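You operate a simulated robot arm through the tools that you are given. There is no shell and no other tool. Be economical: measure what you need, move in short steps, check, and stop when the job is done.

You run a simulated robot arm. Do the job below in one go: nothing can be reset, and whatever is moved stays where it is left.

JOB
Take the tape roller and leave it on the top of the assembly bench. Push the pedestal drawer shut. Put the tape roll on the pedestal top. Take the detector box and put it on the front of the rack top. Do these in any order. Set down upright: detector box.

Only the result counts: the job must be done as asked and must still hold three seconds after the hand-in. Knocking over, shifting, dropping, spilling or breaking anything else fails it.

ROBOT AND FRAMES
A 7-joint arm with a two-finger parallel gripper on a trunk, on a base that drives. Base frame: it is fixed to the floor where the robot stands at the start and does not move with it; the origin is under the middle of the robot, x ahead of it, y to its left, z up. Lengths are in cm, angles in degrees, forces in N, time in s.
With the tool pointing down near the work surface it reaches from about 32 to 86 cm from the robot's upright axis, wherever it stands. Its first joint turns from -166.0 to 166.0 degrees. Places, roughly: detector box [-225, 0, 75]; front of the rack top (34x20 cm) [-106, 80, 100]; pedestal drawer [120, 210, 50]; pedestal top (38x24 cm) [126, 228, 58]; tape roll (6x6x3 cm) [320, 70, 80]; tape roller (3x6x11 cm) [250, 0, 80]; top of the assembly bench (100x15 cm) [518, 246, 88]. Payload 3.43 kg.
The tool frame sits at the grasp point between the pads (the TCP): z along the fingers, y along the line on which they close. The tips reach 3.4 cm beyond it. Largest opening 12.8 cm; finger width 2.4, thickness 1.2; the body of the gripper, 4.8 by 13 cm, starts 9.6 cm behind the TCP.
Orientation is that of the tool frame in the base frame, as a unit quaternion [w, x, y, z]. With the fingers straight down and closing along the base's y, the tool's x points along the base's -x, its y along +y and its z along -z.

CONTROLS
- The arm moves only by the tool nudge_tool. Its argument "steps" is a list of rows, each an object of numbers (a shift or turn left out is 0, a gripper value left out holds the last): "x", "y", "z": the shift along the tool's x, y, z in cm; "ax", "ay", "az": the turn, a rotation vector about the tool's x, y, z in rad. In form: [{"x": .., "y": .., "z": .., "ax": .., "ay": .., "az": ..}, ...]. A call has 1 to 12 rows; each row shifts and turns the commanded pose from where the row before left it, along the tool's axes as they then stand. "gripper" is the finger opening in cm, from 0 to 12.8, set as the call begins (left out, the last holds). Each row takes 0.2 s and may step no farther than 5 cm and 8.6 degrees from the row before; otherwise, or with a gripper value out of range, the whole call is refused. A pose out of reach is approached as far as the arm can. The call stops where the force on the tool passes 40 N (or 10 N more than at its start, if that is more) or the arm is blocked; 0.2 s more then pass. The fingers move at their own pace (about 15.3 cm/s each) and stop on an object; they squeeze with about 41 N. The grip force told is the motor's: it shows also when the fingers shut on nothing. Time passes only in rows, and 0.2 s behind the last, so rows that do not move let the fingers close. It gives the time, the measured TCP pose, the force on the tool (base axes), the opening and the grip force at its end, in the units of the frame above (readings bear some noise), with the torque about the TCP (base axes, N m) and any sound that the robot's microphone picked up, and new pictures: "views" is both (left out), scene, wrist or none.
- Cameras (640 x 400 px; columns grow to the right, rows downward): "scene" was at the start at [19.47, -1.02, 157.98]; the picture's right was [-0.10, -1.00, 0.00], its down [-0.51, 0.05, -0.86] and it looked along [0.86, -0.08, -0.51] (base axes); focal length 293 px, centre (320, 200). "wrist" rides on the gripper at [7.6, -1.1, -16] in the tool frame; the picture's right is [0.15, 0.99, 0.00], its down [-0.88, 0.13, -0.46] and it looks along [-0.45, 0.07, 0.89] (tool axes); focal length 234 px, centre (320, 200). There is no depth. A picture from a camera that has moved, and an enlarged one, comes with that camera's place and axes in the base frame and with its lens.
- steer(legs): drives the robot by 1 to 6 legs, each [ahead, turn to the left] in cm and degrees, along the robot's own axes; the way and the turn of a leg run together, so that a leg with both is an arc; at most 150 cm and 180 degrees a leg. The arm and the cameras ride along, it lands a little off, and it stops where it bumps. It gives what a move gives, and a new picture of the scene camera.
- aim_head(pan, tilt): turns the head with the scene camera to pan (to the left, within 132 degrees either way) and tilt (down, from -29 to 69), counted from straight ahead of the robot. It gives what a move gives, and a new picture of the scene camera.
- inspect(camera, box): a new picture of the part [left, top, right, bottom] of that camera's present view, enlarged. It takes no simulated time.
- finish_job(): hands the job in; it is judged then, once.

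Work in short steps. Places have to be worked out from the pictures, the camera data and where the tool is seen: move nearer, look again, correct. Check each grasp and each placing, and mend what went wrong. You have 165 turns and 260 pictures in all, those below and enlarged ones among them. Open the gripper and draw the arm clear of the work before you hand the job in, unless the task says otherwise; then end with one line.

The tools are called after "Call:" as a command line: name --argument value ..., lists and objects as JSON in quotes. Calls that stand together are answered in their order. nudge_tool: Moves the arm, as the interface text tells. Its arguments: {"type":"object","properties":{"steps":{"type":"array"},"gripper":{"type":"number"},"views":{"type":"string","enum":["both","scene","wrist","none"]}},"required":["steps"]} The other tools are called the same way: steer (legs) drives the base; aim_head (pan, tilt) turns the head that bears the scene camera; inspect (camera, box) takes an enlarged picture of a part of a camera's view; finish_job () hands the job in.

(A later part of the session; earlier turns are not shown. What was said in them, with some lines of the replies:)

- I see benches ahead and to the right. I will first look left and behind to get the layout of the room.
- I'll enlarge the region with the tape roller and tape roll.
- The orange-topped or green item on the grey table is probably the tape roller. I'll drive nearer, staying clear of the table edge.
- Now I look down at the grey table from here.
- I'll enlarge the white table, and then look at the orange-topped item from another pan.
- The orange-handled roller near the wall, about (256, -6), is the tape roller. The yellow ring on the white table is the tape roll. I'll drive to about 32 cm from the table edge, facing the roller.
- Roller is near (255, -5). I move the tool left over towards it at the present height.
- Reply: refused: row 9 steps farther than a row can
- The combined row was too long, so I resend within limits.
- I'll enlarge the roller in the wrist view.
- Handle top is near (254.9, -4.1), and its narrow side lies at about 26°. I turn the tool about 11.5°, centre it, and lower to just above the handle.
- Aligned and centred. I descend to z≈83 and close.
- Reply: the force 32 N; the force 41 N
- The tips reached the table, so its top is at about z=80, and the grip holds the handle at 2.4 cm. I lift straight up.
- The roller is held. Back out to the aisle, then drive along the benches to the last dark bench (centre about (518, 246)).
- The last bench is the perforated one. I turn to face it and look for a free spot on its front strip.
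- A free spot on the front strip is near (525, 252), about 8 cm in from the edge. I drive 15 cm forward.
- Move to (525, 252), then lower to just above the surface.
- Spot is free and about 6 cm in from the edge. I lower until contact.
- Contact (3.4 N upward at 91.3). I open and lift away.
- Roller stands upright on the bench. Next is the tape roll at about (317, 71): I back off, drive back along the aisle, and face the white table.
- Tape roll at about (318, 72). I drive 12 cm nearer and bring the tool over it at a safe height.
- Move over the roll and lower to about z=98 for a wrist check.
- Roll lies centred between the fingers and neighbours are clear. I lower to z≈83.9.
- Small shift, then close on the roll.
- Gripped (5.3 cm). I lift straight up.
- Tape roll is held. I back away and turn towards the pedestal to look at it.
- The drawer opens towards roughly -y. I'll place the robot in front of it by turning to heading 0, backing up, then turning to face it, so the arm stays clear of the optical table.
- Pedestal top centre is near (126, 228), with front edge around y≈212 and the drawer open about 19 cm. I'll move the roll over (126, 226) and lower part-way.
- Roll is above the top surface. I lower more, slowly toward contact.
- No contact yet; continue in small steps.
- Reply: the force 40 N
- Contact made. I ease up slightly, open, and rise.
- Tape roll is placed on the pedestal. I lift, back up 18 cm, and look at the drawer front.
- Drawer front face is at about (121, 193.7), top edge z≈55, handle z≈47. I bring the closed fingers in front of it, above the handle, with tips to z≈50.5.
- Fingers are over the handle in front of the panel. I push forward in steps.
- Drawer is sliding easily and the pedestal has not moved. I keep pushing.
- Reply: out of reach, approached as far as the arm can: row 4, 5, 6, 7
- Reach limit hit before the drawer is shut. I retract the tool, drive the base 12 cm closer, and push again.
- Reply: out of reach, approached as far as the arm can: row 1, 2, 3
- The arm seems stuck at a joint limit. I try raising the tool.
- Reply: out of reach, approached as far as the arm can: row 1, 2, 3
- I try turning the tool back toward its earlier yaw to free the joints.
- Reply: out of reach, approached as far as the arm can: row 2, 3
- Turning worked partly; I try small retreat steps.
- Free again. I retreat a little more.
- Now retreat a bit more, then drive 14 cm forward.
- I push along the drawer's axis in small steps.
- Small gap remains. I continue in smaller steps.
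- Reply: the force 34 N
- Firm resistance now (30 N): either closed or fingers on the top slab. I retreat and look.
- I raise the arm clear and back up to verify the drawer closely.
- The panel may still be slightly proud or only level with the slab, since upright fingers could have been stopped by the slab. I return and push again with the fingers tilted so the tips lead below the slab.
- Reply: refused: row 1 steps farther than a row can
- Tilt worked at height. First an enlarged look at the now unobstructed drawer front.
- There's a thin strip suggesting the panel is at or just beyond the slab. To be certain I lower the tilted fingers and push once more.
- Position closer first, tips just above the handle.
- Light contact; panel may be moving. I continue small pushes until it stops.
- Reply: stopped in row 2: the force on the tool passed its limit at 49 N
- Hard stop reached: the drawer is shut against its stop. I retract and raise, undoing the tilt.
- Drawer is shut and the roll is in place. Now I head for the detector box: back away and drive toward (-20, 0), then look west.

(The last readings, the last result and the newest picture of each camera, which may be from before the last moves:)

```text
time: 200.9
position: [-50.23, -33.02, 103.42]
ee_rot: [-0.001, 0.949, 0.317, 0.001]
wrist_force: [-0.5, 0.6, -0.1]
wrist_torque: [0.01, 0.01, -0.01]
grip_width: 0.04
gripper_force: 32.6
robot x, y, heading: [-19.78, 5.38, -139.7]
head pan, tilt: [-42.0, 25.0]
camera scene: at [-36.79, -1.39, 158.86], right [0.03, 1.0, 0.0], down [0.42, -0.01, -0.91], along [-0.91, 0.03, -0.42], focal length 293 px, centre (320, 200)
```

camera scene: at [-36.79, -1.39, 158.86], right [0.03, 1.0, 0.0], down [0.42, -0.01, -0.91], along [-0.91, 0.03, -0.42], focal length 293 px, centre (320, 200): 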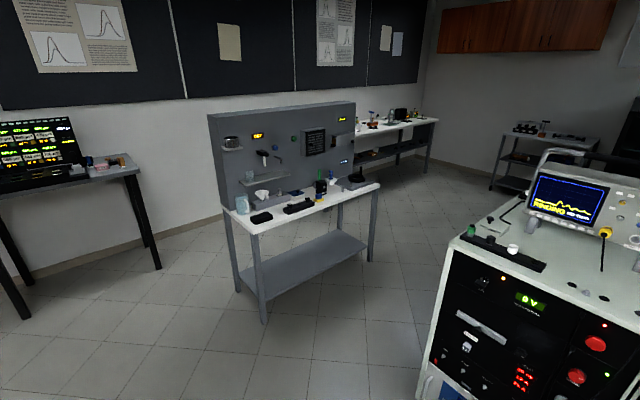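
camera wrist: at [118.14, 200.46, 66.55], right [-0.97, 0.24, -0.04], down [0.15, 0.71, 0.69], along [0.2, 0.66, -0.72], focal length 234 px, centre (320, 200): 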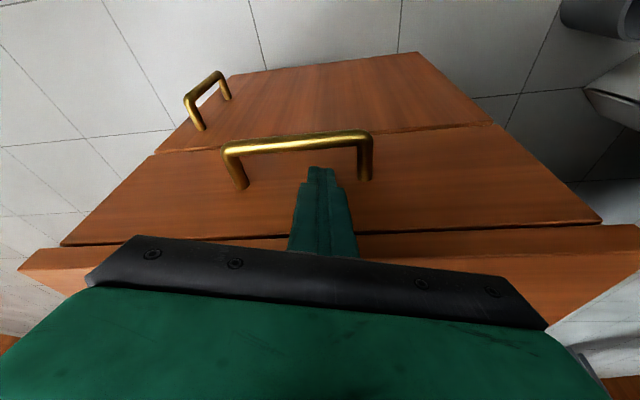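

I enlarge the table with the back panel, where the detector box should be near px (314, 196).

Call:
inspect --camera "scene" --box '[220, 140, 390, 246]'

Call:
inspect --camera "scene" --box '[400, 140, 640, 340]'

```text
3.76 times, centred on (305, 193) of scene
camera zoom: at [-36.79, -1.39, 158.86], right [0.03, 1.0, 0.0], down [0.42, -0.01, -0.91], along [-0.91, 0.03, -0.42], focal length 1102 px, centre (376, 226)
```

zoom: 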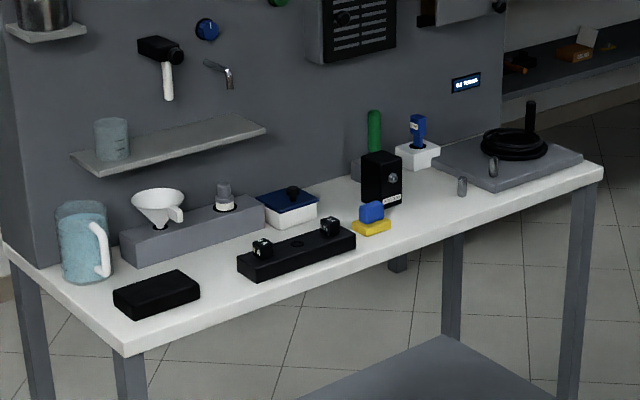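

```text
2.00 times, centred on (520, 240) of scene
camera zoom: at [-36.79, -1.39, 158.86], right [0.03, 1.0, 0.0], down [0.42, -0.01, -0.91], along [-0.91, 0.03, -0.42], focal length 585 px, centre (-80, 120)
```

zoom: 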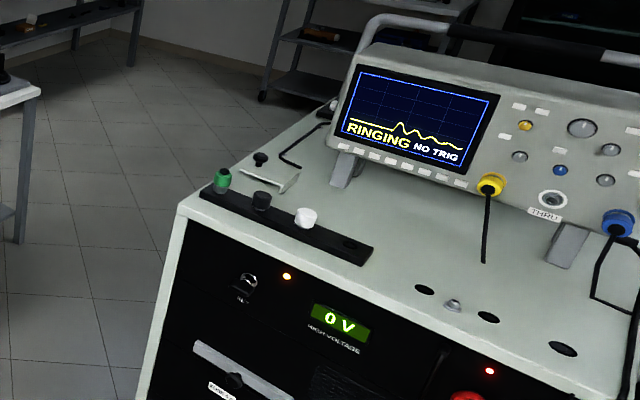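

The black box with the lens opening, at about (-228, 6), is the detector box, on the table facing about 38°. I drive around the rack corner to stand about 60 cm from it.

Call:
steer --legs '[[0, -35], [112, 0], [0, -47], [38, 0], [0, 62]]'

Call:
aim_head --pan 0 --tilt 50

```text
time: 215.3
position: [-206.3, 8.0, 103.49]
ee_rot: [0.0, 1.0, 0.008, 0.002]
wrist_force: [0.8, -0.3, -0.8]
wrist_torque: [0.0, -0.04, -0.03]
grip_width: 0.0
gripper_force: 32.6
robot x, y, heading: [-159.14, 21.22, -176.5]
head pan, tilt: [-42.0, 25.0]
stopped in leg 5: the robot was blocked; the commanded pose is now the measured one
camera scene: at [-176.63, 25.96, 158.87], right [0.62, 0.78, 0.0], down [0.33, -0.26, -0.91], along [-0.71, 0.56, -0.42], focal length 293 px, centre (320, 200)
```

scene: 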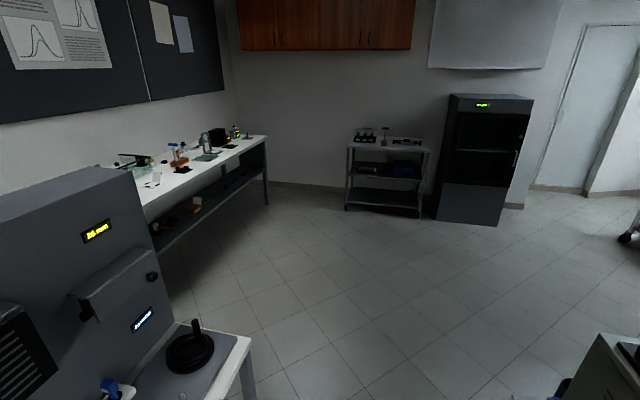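

```text
time: 216.4
position: [-206.14, 7.93, 103.53]
ee_rot: [0.001, 1.0, 0.008, 0.002]
wrist_force: [0.0, 0.2, -0.3]
wrist_torque: [-0.02, 0.0, 0.02]
grip_width: 0.0
gripper_force: 32.5
robot x, y, heading: [-158.88, 20.76, -176.5]
head pan, tilt: [0.0, 50.0]
camera scene: at [-177.1, 19.75, 155.12], right [-0.06, 1.0, 0.0], down [0.76, 0.05, -0.64], along [-0.64, -0.04, -0.77], focal length 293 px, centre (320, 200)
```

scene: 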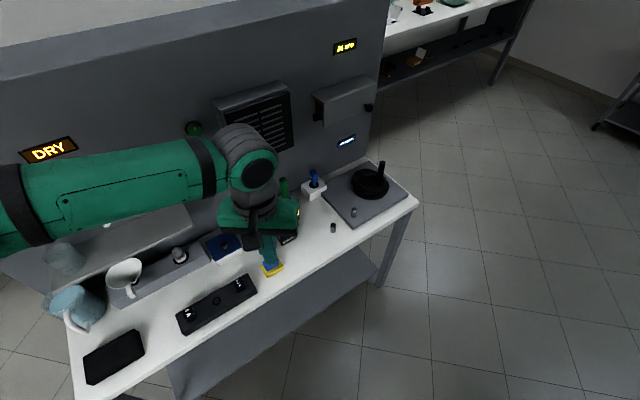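

The turn was blocked, likely the elbow against the panel. I turn back a few degrees and check.

Call:
steer --legs '[[0, -10]]'

Call:
aim_head --pan 45 --tilt 40

```text
time: 217.5
position: [-207.71, 16.48, 103.51]
ee_rot: [0.0, 0.997, -0.079, 0.002]
wrist_force: [-0.8, -0.5, -0.3]
wrist_torque: [0.03, 0.01, 0.03]
grip_width: 0.0
gripper_force: 32.6
robot x, y, heading: [-158.98, 20.88, 173.2]
head pan, tilt: [0.0, 50.0]
camera scene: at [-177.01, 22.97, 155.12], right [0.12, 0.99, 0.0], down [0.76, -0.09, -0.64], along [-0.64, 0.08, -0.77], focal length 293 px, centre (320, 200)
```

scene: 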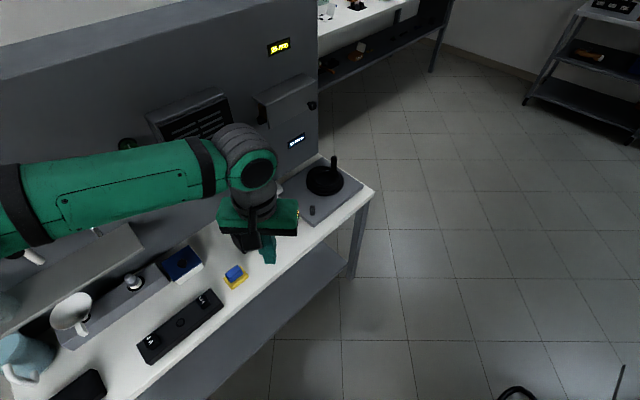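

```text
time: 218.6
position: [-207.66, 16.39, 103.51]
ee_rot: [0.0, 0.997, -0.079, 0.002]
wrist_force: [1.3, 0.6, -0.9]
wrist_torque: [0.02, 0.0, 0.0]
grip_width: 0.0
gripper_force: 33.4
robot x, y, heading: [-159.05, 21.13, 173.3]
head pan, tilt: [45.0, 40.0]
camera scene: at [-176.04, 16.8, 156.53], right [-0.62, 0.79, 0.0], down [0.5, 0.4, -0.77], along [-0.6, -0.47, -0.64], focal length 293 px, centre (320, 200)
```

scene: 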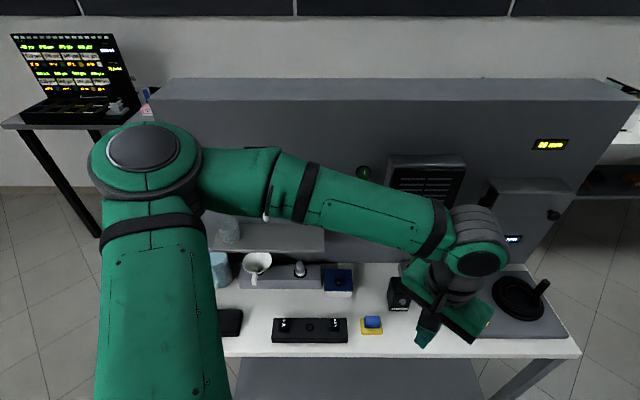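

Nothing was disturbed; the elbow is clear now. I open the gripper and move the hand toward the box at height, watching the wrist view.

Call:
nudge_tool --steps '[{"x": -4, "y": 2.4}, {"x": -4, "y": 2.5}, {"x": -4, "y": 2.5}]' --gripper 12

```text
time: 219.4
position: [-220.64, 10.91, 103.47]
ee_rot: [-0.001, 0.997, -0.08, 0.002]
wrist_force: [0.0, -0.9, 0.9]
wrist_torque: [0.01, 0.04, 0.04]
grip_width: 12.01
gripper_force: 0.1
robot x, y, heading: [-159.07, 21.23, 173.3]
head pan, tilt: [45.0, 40.0]
camera scene: at [-176.01, 16.79, 156.54], right [-0.62, 0.78, 0.0], down [0.5, 0.4, -0.77], along [-0.6, -0.47, -0.64], focal length 293 px, centre (320, 200)
camera wrist: at [-213.08, 10.67, 119.59], right [-0.01, -1.0, 0.0], down [-0.89, 0.01, 0.45], along [-0.45, 0.01, -0.89], focal length 234 px, centre (320, 200)
```

scene: 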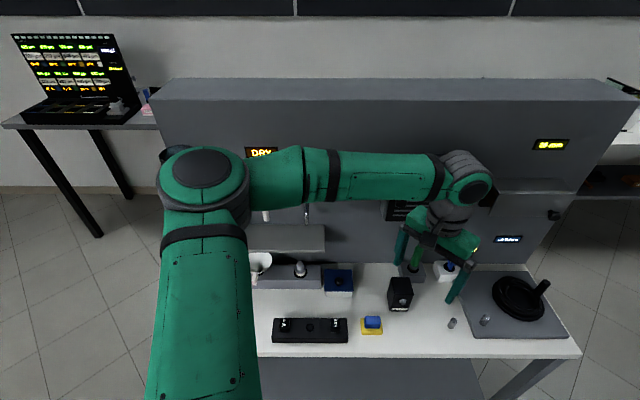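
wrist: 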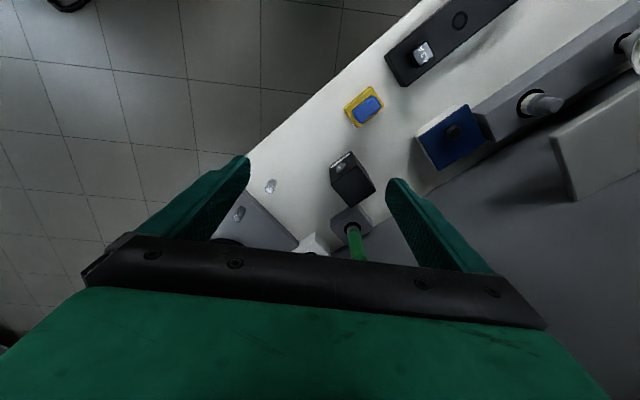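

Call:
inspect --camera "wrist" --box '[290, 120, 420, 265]'

Call:
inspect --camera "scene" --box '[320, 210, 520, 350]'

```text
2.76 times, centred on (355, 192) of wrist
camera zoom: at [-213.08, 10.67, 119.59], right [-0.01, -1.0, 0.0], down [-0.89, 0.01, 0.45], along [-0.45, 0.01, -0.89], focal length 646 px, centre (223, 221)
```

zoom: 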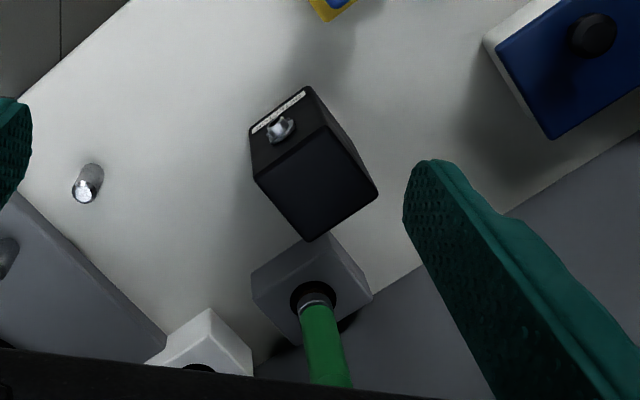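

```text
2.86 times, centred on (420, 280) of scene
camera zoom: at [-176.01, 16.79, 156.54], right [-0.62, 0.78, 0.0], down [0.5, 0.4, -0.77], along [-0.6, -0.47, -0.64], focal length 836 px, centre (34, -29)
```

zoom: 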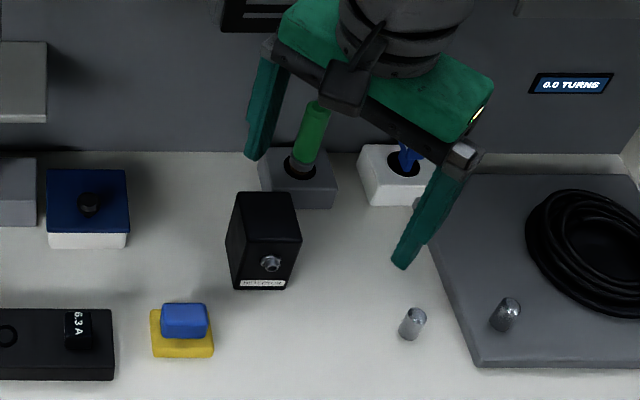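

The box top is about 5×5 cm, centred near (-228.3, 5.4), aligned with the table, height about 10. I move above it and turn the tool so fingers close along the table.

Call:
nudge_tool --steps '[{"az": -0.141}, {"az": -0.141}, {"az": -0.141}, {"az": -0.141}, {"az": -0.141}, {"az": -0.141}]' --gripper 9 --views "scene"

```text
time: 220.8
position: [-220.63, 10.82, 103.42]
ee_rot: [0.001, 0.941, 0.337, 0.003]
wrist_force: [1.1, -0.8, 0.0]
wrist_torque: [0.01, 0.02, 0.03]
grip_width: 9.0
gripper_force: 0.0
robot x, y, heading: [-158.81, 20.86, 173.1]
head pan, tilt: [45.0, 40.0]
camera scene: at [-176.04, 16.79, 156.53], right [-0.62, 0.78, 0.0], down [0.5, 0.4, -0.77], along [-0.6, -0.47, -0.64], focal length 293 px, centre (320, 200)
```

scene: 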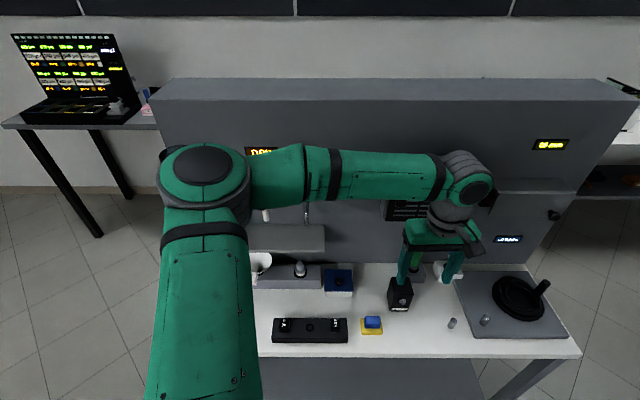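

Shift over the box centre and check with the wrist view.

Call:
nudge_tool --steps '[{"x": -4, "y": -0.3}, {"x": -4, "y": -0.3}, {"x": -1.4, "y": -0.1}, {"z": 3}]'

```text
time: 221.8
position: [-228.42, 5.61, 100.33]
ee_rot: [0.0, 0.941, 0.337, 0.001]
wrist_force: [0.6, -0.9, 0.5]
wrist_torque: [0.0, 0.01, 0.01]
grip_width: 9.01
gripper_force: 0.1
robot x, y, heading: [-158.79, 20.97, 173.4]
head pan, tilt: [45.0, 40.0]
camera scene: at [-176.02, 16.8, 156.54], right [-0.62, 0.78, 0.0], down [0.5, 0.4, -0.77], along [-0.6, -0.47, -0.64], focal length 293 px, centre (320, 200)
camera wrist: at [-223.41, 11.13, 116.4], right [0.74, -0.67, 0.0], down [-0.6, -0.66, 0.45], along [-0.3, -0.34, -0.89], focal length 234 px, centre (320, 200)
```

scene: 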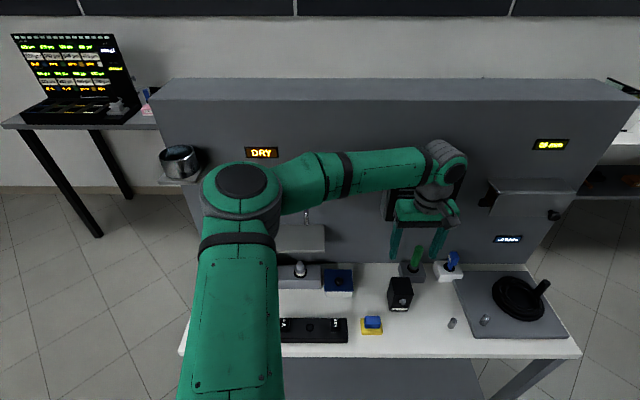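
wrist: 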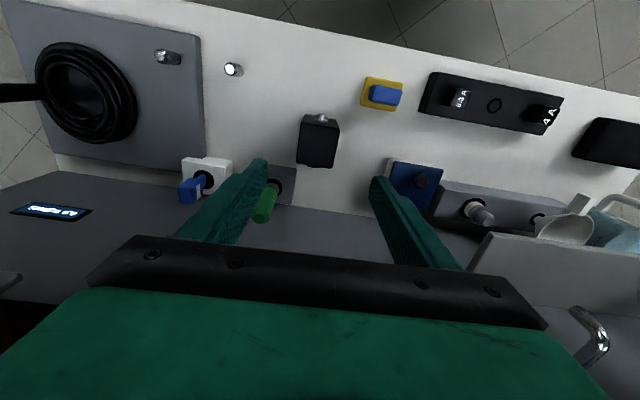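

Aligned over the box. I descend toward z≈81 with a check midway.

Call:
nudge_tool --steps '[{"z": 4, "x": -0.1}, {"z": 4}, {"z": 3}]' --gripper 8.5

```text
time: 222.6
position: [-228.33, 5.54, 89.35]
ee_rot: [-0.001, 0.942, 0.336, 0.001]
wrist_force: [0.3, 0.2, 0.1]
wrist_torque: [0.0, 0.0, -0.02]
grip_width: 8.51
gripper_force: 0.1
robot x, y, heading: [-159.5, 21.08, 173.4]
head pan, tilt: [45.0, 40.0]
camera scene: at [-176.03, 16.79, 156.54], right [-0.62, 0.78, 0.0], down [0.5, 0.4, -0.77], along [-0.6, -0.47, -0.64], focal length 293 px, centre (320, 200)
camera wrist: at [-223.46, 11.07, 105.42], right [0.74, -0.67, 0.0], down [-0.6, -0.66, 0.45], along [-0.3, -0.34, -0.89], focal length 234 px, centre (320, 200)
```

scene: 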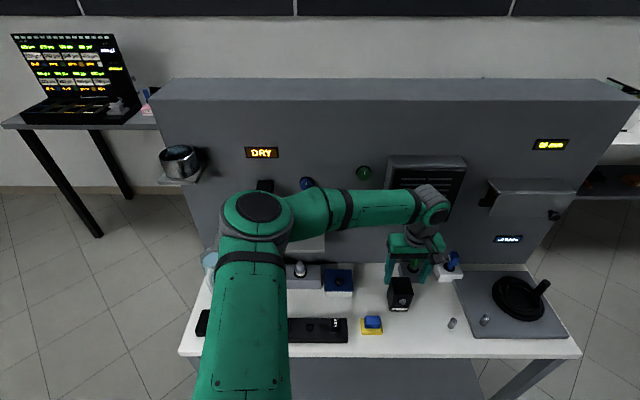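
wrist: 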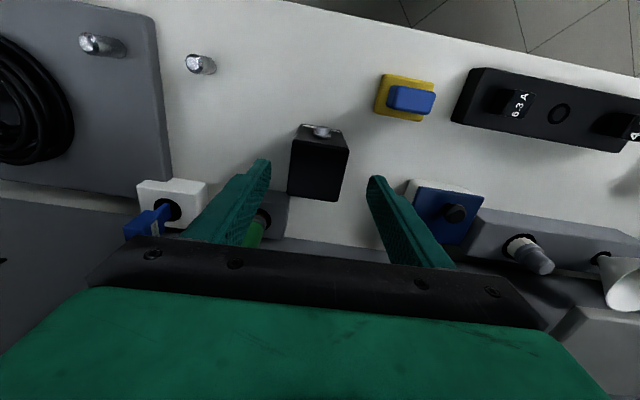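

Centred. I descend the rest and close.

Call:
nudge_tool --steps '[{"z": 4}, {"z": 4}, {"z": 0.8}]' --views "wrist"

Call:
nudge_tool --steps '[{}, {}, {}]' --gripper 3.5 --views "wrist"

```text
time: 223.4
position: [-228.46, 5.5, 80.66]
ee_rot: [0.001, 0.942, 0.337, 0.002]
wrist_force: [0.5, -0.8, 0.2]
wrist_torque: [-0.01, 0.0, 0.04]
grip_width: 8.5
gripper_force: 0.1
robot x, y, heading: [-159.04, 20.87, 173.6]
head pan, tilt: [45.0, 40.0]
camera wrist: at [-223.42, 11.09, 96.7], right [0.74, -0.67, 0.0], down [-0.6, -0.66, 0.45], along [-0.3, -0.34, -0.89], focal length 234 px, centre (320, 200)
```

wrist: 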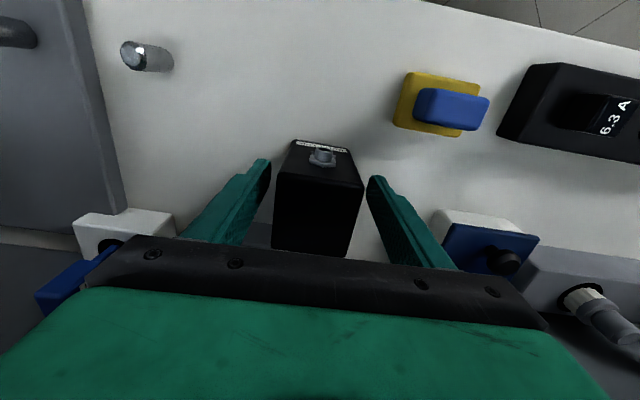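

```text
time: 224.2
position: [-228.49, 5.58, 80.69]
ee_rot: [0.0, 0.942, 0.337, 0.002]
wrist_force: [0.0, 0.0, -0.6]
wrist_torque: [0.04, 0.07, 0.01]
grip_width: 5.55
gripper_force: 40.2
robot x, y, heading: [-158.72, 21.26, 173.2]
head pan, tilt: [45.0, 40.0]
camera wrist: at [-223.43, 11.1, 96.73], right [0.74, -0.67, 0.0], down [-0.6, -0.66, 0.45], along [-0.3, -0.34, -0.89], focal length 234 px, centre (320, 200)
```

wrist: 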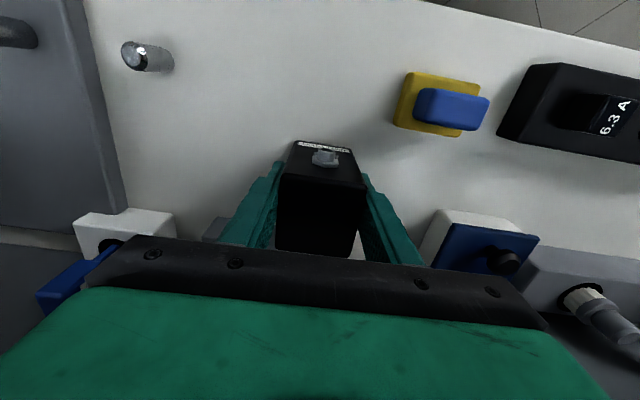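

Gripped at 5.55 cm. I lift straight up.

Call:
nudge_tool --steps '[{"z": -1}, {"z": -4}, {"z": -5}, {"z": -5}, {"z": -5}, {"z": -5}, {"z": -5}, {"z": -5}]'

```text
time: 226.0
position: [-228.42, 5.45, 115.68]
ee_rot: [0.001, 0.941, 0.337, 0.002]
wrist_force: [-0.4, -0.6, -2.8]
wrist_torque: [0.02, -0.07, 0.01]
grip_width: 5.56
gripper_force: 40.9
robot x, y, heading: [-159.08, 20.97, 173.4]
head pan, tilt: [45.0, 40.0]
camera scene: at [-176.07, 16.77, 156.53], right [-0.62, 0.78, 0.0], down [0.5, 0.4, -0.77], along [-0.6, -0.47, -0.64], focal length 293 px, centre (320, 200)
camera wrist: at [-223.51, 10.98, 131.73], right [0.74, -0.67, 0.0], down [-0.6, -0.66, 0.45], along [-0.3, -0.34, -0.89], focal length 234 px, centre (320, 200)
```

scene: 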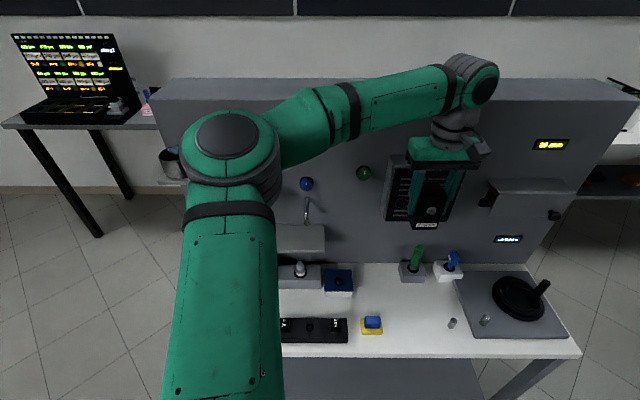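
wrist: 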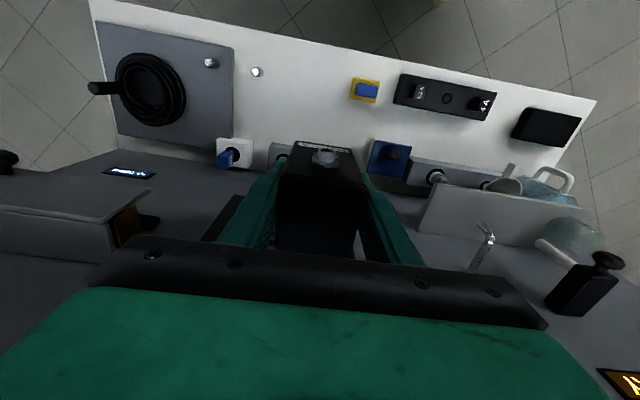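

Box held. I back away from the table toward a spot in front of the rack and look at its top.

Call:
steer --legs '[[0, -8.5], [-120, 0], [0, -40]]'

Call:
aim_head --pan 0 --tilt 30

```text
time: 234.9
position: [-100.64, 31.57, 115.66]
ee_rot: [0.001, 0.997, -0.078, 0.002]
wrist_force: [0.3, 0.8, -1.6]
wrist_torque: [0.03, -0.01, -0.03]
grip_width: 5.57
gripper_force: 40.7
robot x, y, heading: [-42.72, -10.46, 124.9]
head pan, tilt: [45.0, 40.0]
camera scene: at [-57.13, -0.14, 156.53], right [0.18, 0.98, 0.0], down [0.63, -0.11, -0.77], along [-0.75, 0.13, -0.64], focal length 293 px, centre (320, 200)
```

scene: 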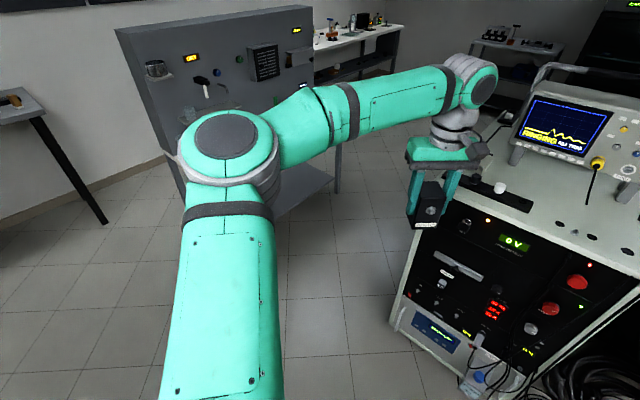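

```text
time: 236.0
position: [-100.62, 31.47, 115.74]
ee_rot: [0.001, 0.997, -0.077, 0.001]
wrist_force: [-0.7, 0.0, -2.6]
wrist_torque: [0.0, -0.01, -0.03]
grip_width: 5.58
gripper_force: 41.4
robot x, y, heading: [-42.63, -9.95, 125.0]
head pan, tilt: [0.0, 30.0]
camera scene: at [-53.94, 5.79, 158.07], right [0.82, 0.57, 0.0], down [0.29, -0.41, -0.87], along [-0.5, 0.71, -0.5], focal length 293 px, centre (320, 200)
```

scene: 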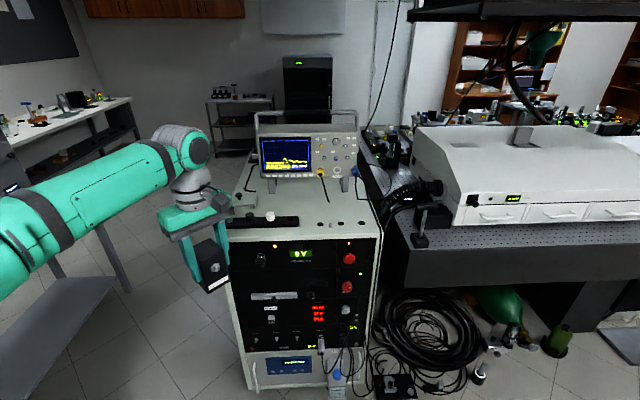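

Call:
inspect --camera "scene" --box '[215, 150, 395, 262]'

```text
3.56 times, centred on (305, 206) of scene
camera zoom: at [-53.94, 5.79, 158.07], right [0.82, 0.57, 0.0], down [0.29, -0.41, -0.87], along [-0.5, 0.71, -0.5], focal length 1041 px, centre (373, 179)
```

zoom: 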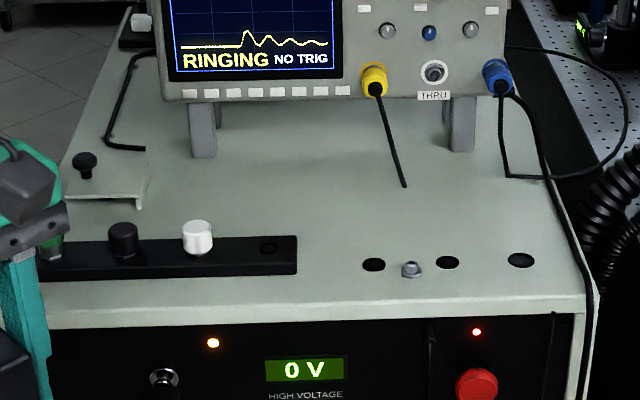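

The clear spot on the rack's front strip is between the black bar and the cable, near (-106.8, 78.5). First I bring the box to straight ahead of the robot and turn the tool to face the rack.

Call:
nudge_tool --steps '[{"x": 4, "y": -2.5}, {"x": 4, "y": -2.5}, {"x": 4, "y": -2.5}, {"x": 4, "y": -2.5}, {"x": 4, "y": -2.5, "z": -1}, {"z": -2}, {"az": 0.135}, {"az": 0.135}, {"az": 0.135}, {"az": 0.135}, {"az": 0.135}, {"az": 0.135}]' --views "none"

Call:
steer --legs '[[0, 3], [37, 0]]'

```text
time: 238.6
position: [-79.02, 40.74, 118.67]
ee_rot: [0.001, 0.885, -0.465, 0.001]
wrist_force: [-0.8, -1.1, -0.8]
wrist_torque: [0.0, -0.02, 0.0]
grip_width: 5.54
gripper_force: 41.0
robot x, y, heading: [-42.47, -9.69, 124.9]
head pan, tilt: [0.0, 30.0]
```

```text
time: 241.4
position: [-104.42, 68.07, 118.64]
ee_rot: [0.001, 0.898, -0.44, 0.001]
wrist_force: [0.2, 0.3, -1.8]
wrist_torque: [0.01, -0.02, 0.0]
grip_width: 5.56
gripper_force: 40.2
robot x, y, heading: [-65.71, 19.27, 127.9]
head pan, tilt: [0.0, 30.0]
camera scene: at [-77.57, 34.45, 158.07], right [0.79, 0.61, 0.0], down [0.31, -0.39, -0.87], along [-0.53, 0.68, -0.5], focal length 293 px, centre (320, 200)
```

scene: 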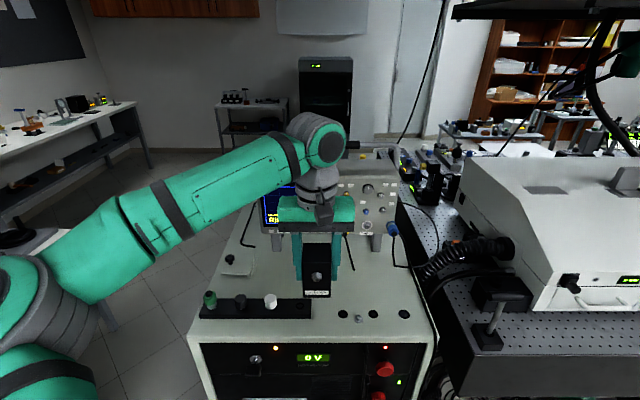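

I tilt the head down for a better look at the rack top and the box.

Call:
aim_head --pan -5 --tilt 48

Call:
inspect --camera "scene" --box '[190, 80, 430, 250]'

```text
time: 242.2
position: [-104.41, 68.07, 118.66]
ee_rot: [0.001, 0.898, -0.44, 0.002]
wrist_force: [0.2, -0.4, -1.9]
wrist_torque: [0.0, -0.03, 0.0]
grip_width: 5.59
gripper_force: 40.8
robot x, y, heading: [-65.63, 18.7, 128.2]
head pan, tilt: [-5.0, 48.0]
camera scene: at [-76.3, 33.93, 155.39], right [0.84, 0.54, 0.0], down [0.4, -0.62, -0.67], along [-0.36, 0.56, -0.74], focal length 293 px, centre (320, 200)
```

scene: 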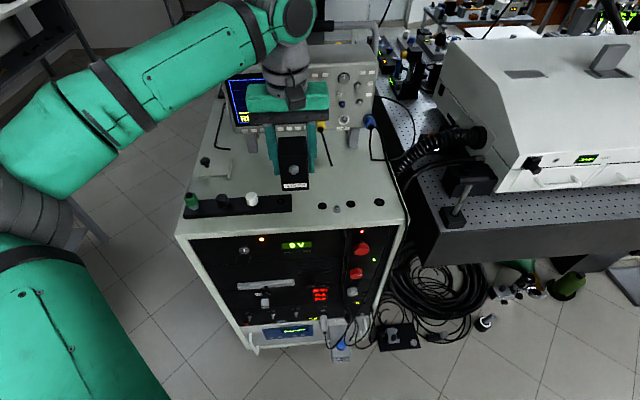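

```text
2.35 times, centred on (310, 165) of scene
camera zoom: at [-76.3, 33.93, 155.39], right [0.84, 0.54, 0.0], down [0.4, -0.62, -0.67], along [-0.36, 0.56, -0.74], focal length 689 px, centre (344, 282)
```

zoom: 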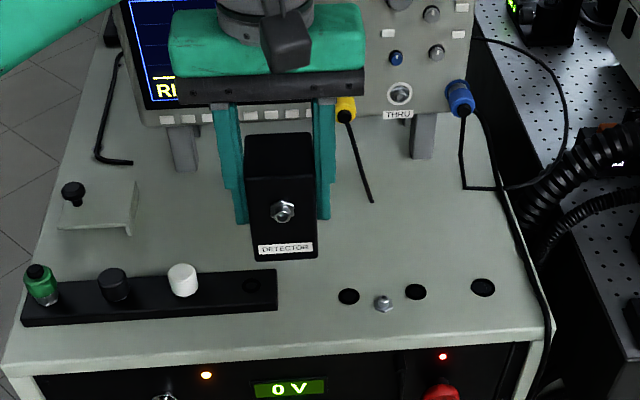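

Spot at about (-106.4, 78.7) is clear of the bar, holes and cable. I move above it and lower part-way.

Call:
nudge_tool --steps '[{"x": -3.2, "y": -1.6}, {"x": -3.2, "y": -1.6}, {"x": -3.2, "y": -1.7}, {"z": 4}, {"z": 4}]'

Call:
inspect --camera "scene" --box '[190, 80, 430, 250]'

```text
time: 243.4
position: [-106.28, 78.57, 110.74]
ee_rot: [0.001, 0.898, -0.441, 0.0]
wrist_force: [0.8, 0.4, -1.4]
wrist_torque: [0.01, 0.03, 0.0]
grip_width: 5.55
gripper_force: 41.0
robot x, y, heading: [-65.57, 18.97, 128.1]
head pan, tilt: [-5.0, 48.0]
camera scene: at [-76.28, 33.93, 155.39], right [0.84, 0.54, 0.0], down [0.4, -0.62, -0.67], along [-0.36, 0.56, -0.74], focal length 293 px, centre (320, 200)
camera wrist: at [-100.96, 73.26, 126.71], right [-0.69, -0.72, 0.0], down [-0.64, 0.62, 0.45], along [-0.33, 0.31, -0.89], focal length 234 px, centre (320, 200)
```

scene: 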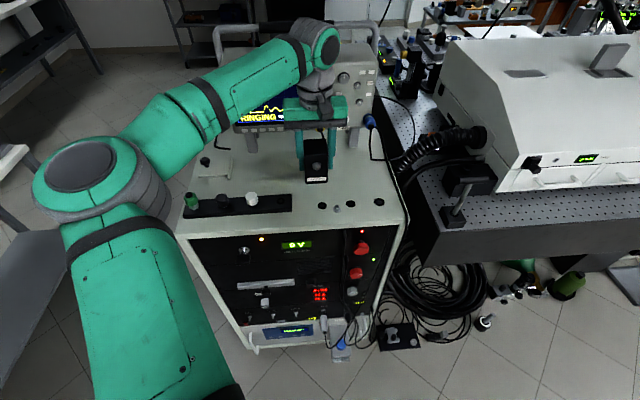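
wrist: 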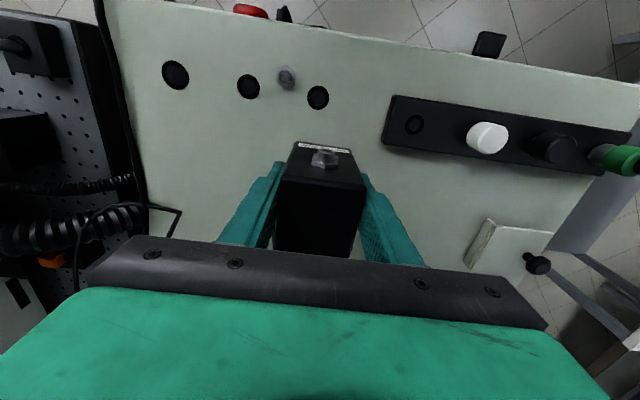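

```text
2.35 times, centred on (310, 165) of scene
camera zoom: at [-76.28, 33.93, 155.39], right [0.84, 0.54, 0.0], down [0.4, -0.62, -0.67], along [-0.36, 0.56, -0.74], focal length 689 px, centre (344, 282)
```

zoom: 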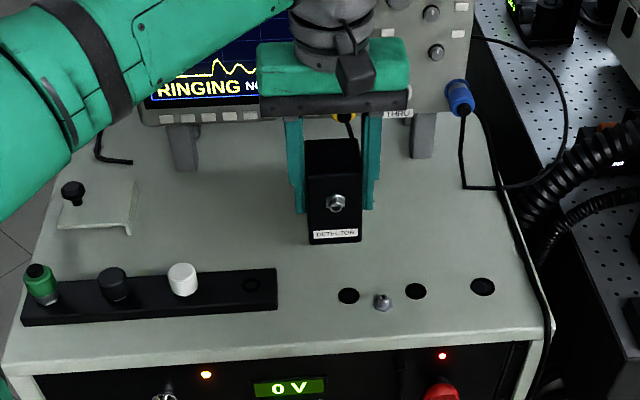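

Clear. I lower slowly to contact.

Call:
nudge_tool --steps '[{"z": 2}, {"z": 2}, {"z": 0.4}]' --views "none"

Call:
nudge_tool --steps '[{"z": 0.25}, {"z": 0.25}]' --views "none"

```text
time: 244.2
position: [-106.21, 78.69, 106.6]
ee_rot: [-0.002, 0.898, -0.44, 0.0]
wrist_force: [-0.7, -1.5, 35.9]
wrist_torque: [-0.17, 0.25, -0.14]
grip_width: 5.59
gripper_force: 40.9
robot x, y, heading: [-65.79, 19.18, 128.2]
head pan, tilt: [-5.0, 48.0]
```

```text
time: 244.8
position: [-106.31, 78.53, 105.88]
ee_rot: [-0.001, 0.898, -0.439, 0.001]
wrist_force: [-1.3, 0.1, 35.8]
wrist_torque: [-0.06, 0.19, -0.03]
grip_width: 5.59
gripper_force: 40.9
robot x, y, heading: [-65.5, 18.84, 127.8]
head pan, tilt: [-5.0, 48.0]
```

Contact reached. I open gently, check, then rise.

Call:
nudge_tool --steps '[{"z": -0.2}]' --views "none"

Call:
nudge_tool --steps '[{}, {}]' --gripper 8 --views "wrist"

```text
time: 245.2
position: [-106.43, 78.66, 105.91]
ee_rot: [0.001, 0.898, -0.44, 0.002]
wrist_force: [-2.2, 3.9, 16.9]
wrist_torque: [0.73, 0.56, -0.04]
grip_width: 5.52
gripper_force: 41.0
robot x, y, heading: [-65.6, 19.22, 127.8]
head pan, tilt: [-5.0, 48.0]
```

```text
time: 245.8
position: [-106.36, 78.66, 105.89]
ee_rot: [0.001, 0.898, -0.44, 0.002]
wrist_force: [-0.1, -1.1, -0.4]
wrist_torque: [0.01, -0.01, -0.02]
grip_width: 8.01
gripper_force: 0.0
robot x, y, heading: [-65.44, 19.14, 127.4]
head pan, tilt: [-5.0, 48.0]
camera wrist: at [-100.96, 73.2, 121.96], right [-0.69, -0.72, 0.0], down [-0.64, 0.62, 0.45], along [-0.33, 0.31, -0.89], focal length 234 px, centre (320, 200)
```

wrist: 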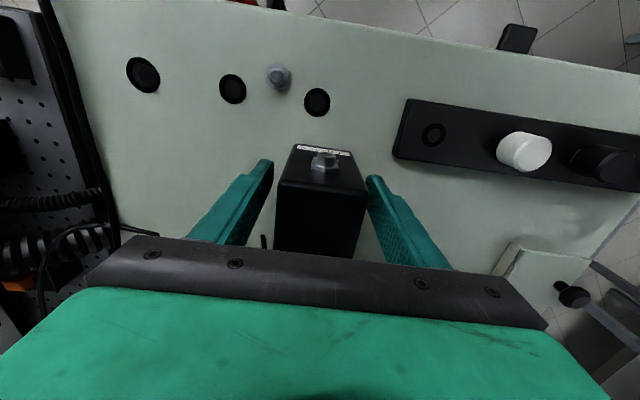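

Released and standing. I raise the arm straight up clear of the box, then draw back.

Call:
nudge_tool --steps '[{"z": -2}, {"z": -4}, {"z": -4}, {"z": -4}, {"z": -4}, {"x": 3}, {"x": 4}, {"x": 4}, {"x": 4}]'

Call:
inspect --camera "scene" --box '[190, 80, 430, 250]'

```text
time: 247.8
position: [-97.14, 66.79, 124.15]
ee_rot: [0.001, 0.898, -0.44, 0.002]
wrist_force: [0.6, -0.2, -0.2]
wrist_torque: [-0.01, 0.02, -0.04]
grip_width: 8.01
gripper_force: 0.1
robot x, y, heading: [-65.37, 19.23, 127.8]
head pan, tilt: [-5.0, 48.0]
camera scene: at [-76.3, 33.96, 155.39], right [0.84, 0.54, 0.0], down [0.4, -0.62, -0.67], along [-0.36, 0.56, -0.74], focal length 293 px, centre (320, 200)
camera wrist: at [-91.75, 61.33, 140.09], right [-0.69, -0.72, 0.0], down [-0.64, 0.62, 0.45], along [-0.33, 0.31, -0.89], focal length 234 px, centre (320, 200)
```

scene: 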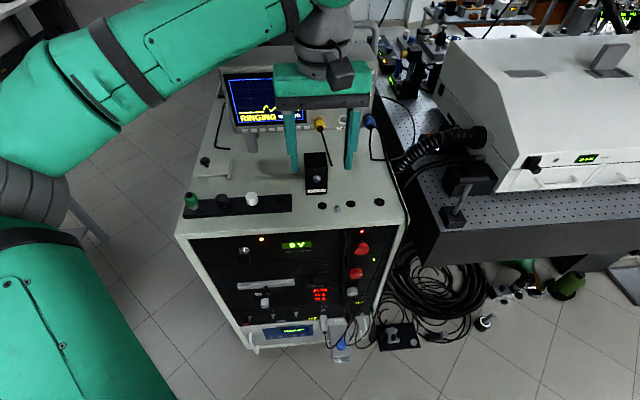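
wrist: 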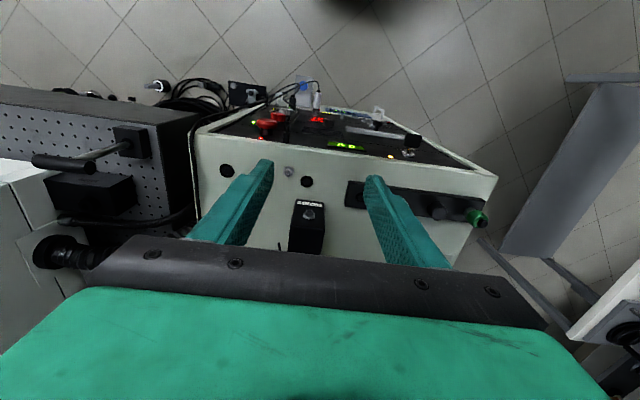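

```text
2.35 times, centred on (310, 165) of scene
camera zoom: at [-76.3, 33.96, 155.39], right [0.84, 0.54, 0.0], down [0.4, -0.62, -0.67], along [-0.36, 0.56, -0.74], focal length 689 px, centre (344, 282)
```

zoom: 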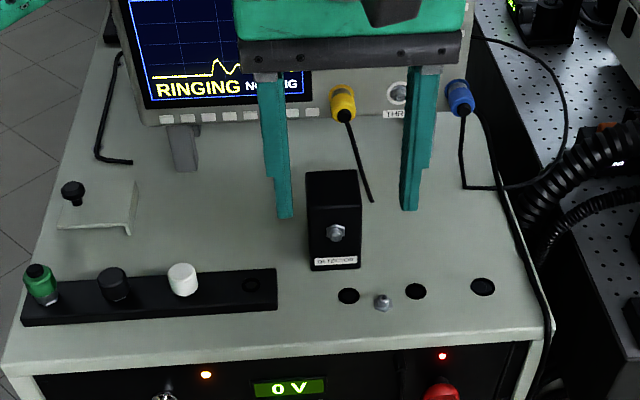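

Detector box stands upright and the neighbours are undisturbed. I back away and take a last look at the pedestal.

Call:
steer --legs '[[-45, 0]]'

Call:
aim_head --pan -72 --tilt 20

```text
time: 250.6
position: [-69.16, 30.71, 124.02]
ee_rot: [0.001, 0.898, -0.44, 0.001]
wrist_force: [0.1, 0.0, -0.4]
wrist_torque: [-0.02, -0.01, -0.03]
grip_width: 7.98
gripper_force: 0.1
robot x, y, heading: [-37.28, -16.46, 128.0]
head pan, tilt: [-5.0, 48.0]
camera scene: at [-48.28, -1.99, 155.39], right [0.84, 0.55, 0.0], down [0.41, -0.62, -0.67], along [-0.36, 0.56, -0.74], focal length 293 px, centre (320, 200)
```

scene: 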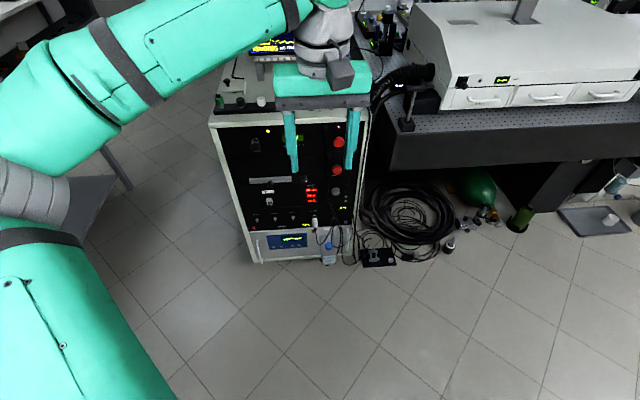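

```text
time: 251.9
position: [-69.15, 30.73, 124.1]
ee_rot: [0.001, 0.898, -0.439, 0.001]
wrist_force: [-0.1, -0.6, 0.1]
wrist_torque: [-0.01, -0.03, 0.0]
grip_width: 8.02
gripper_force: 0.1
robot x, y, heading: [-37.41, -16.59, 128.3]
head pan, tilt: [-72.0, 20.0]
camera scene: at [-38.79, -0.87, 159.67], right [0.83, -0.56, 0.0], down [-0.19, -0.28, -0.94], along [0.52, 0.78, -0.34], focal length 293 px, centre (320, 200)
```

scene: 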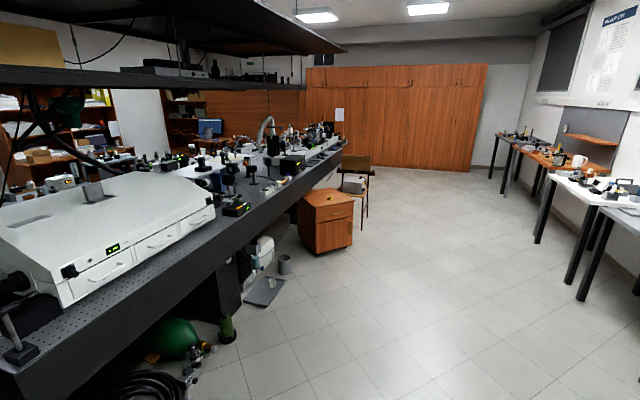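

Call:
inspect --camera "scene" --box '[285, 175, 375, 260]'

Call:
inspect --camera "scene" --box '[485, 115, 565, 165]'

```text
4.71 times, centred on (330, 218) of scene
camera zoom: at [-38.79, -0.87, 159.67], right [0.83, -0.56, 0.0], down [-0.19, -0.28, -0.94], along [0.52, 0.78, -0.34], focal length 1377 px, centre (273, 118)
```

zoom: 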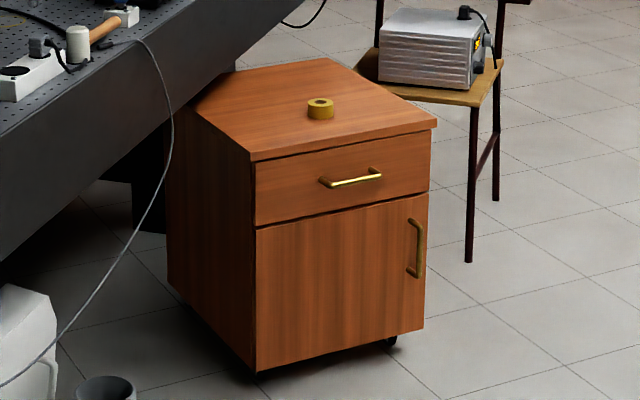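

```text
8.00 times, centred on (525, 140) of scene
camera zoom: at [-38.79, -0.87, 159.67], right [0.83, -0.56, 0.0], down [-0.19, -0.28, -0.94], along [0.52, 0.78, -0.34], focal length 2342 px, centre (-1320, 680)
```

zoom: 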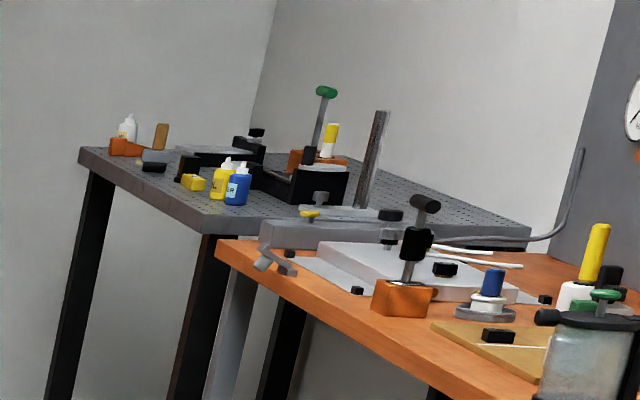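

The drawer sits flush and shut, the roll is on the pedestal, the roller stands on the bench, and the detector box is upright on the rack with the arm clear. I hand in.

Call:
finish_job

```text
The job is handed in.
```

All four tasks are done and the job is handed in: the tape roller stands on the assembly bench, the pedestal drawer is shut, the tape roll is on the pedestal top, and the detector box is upright on the front of the rack top. While turning near the detector table, the robot was blocked once. I saw nothing moved there.
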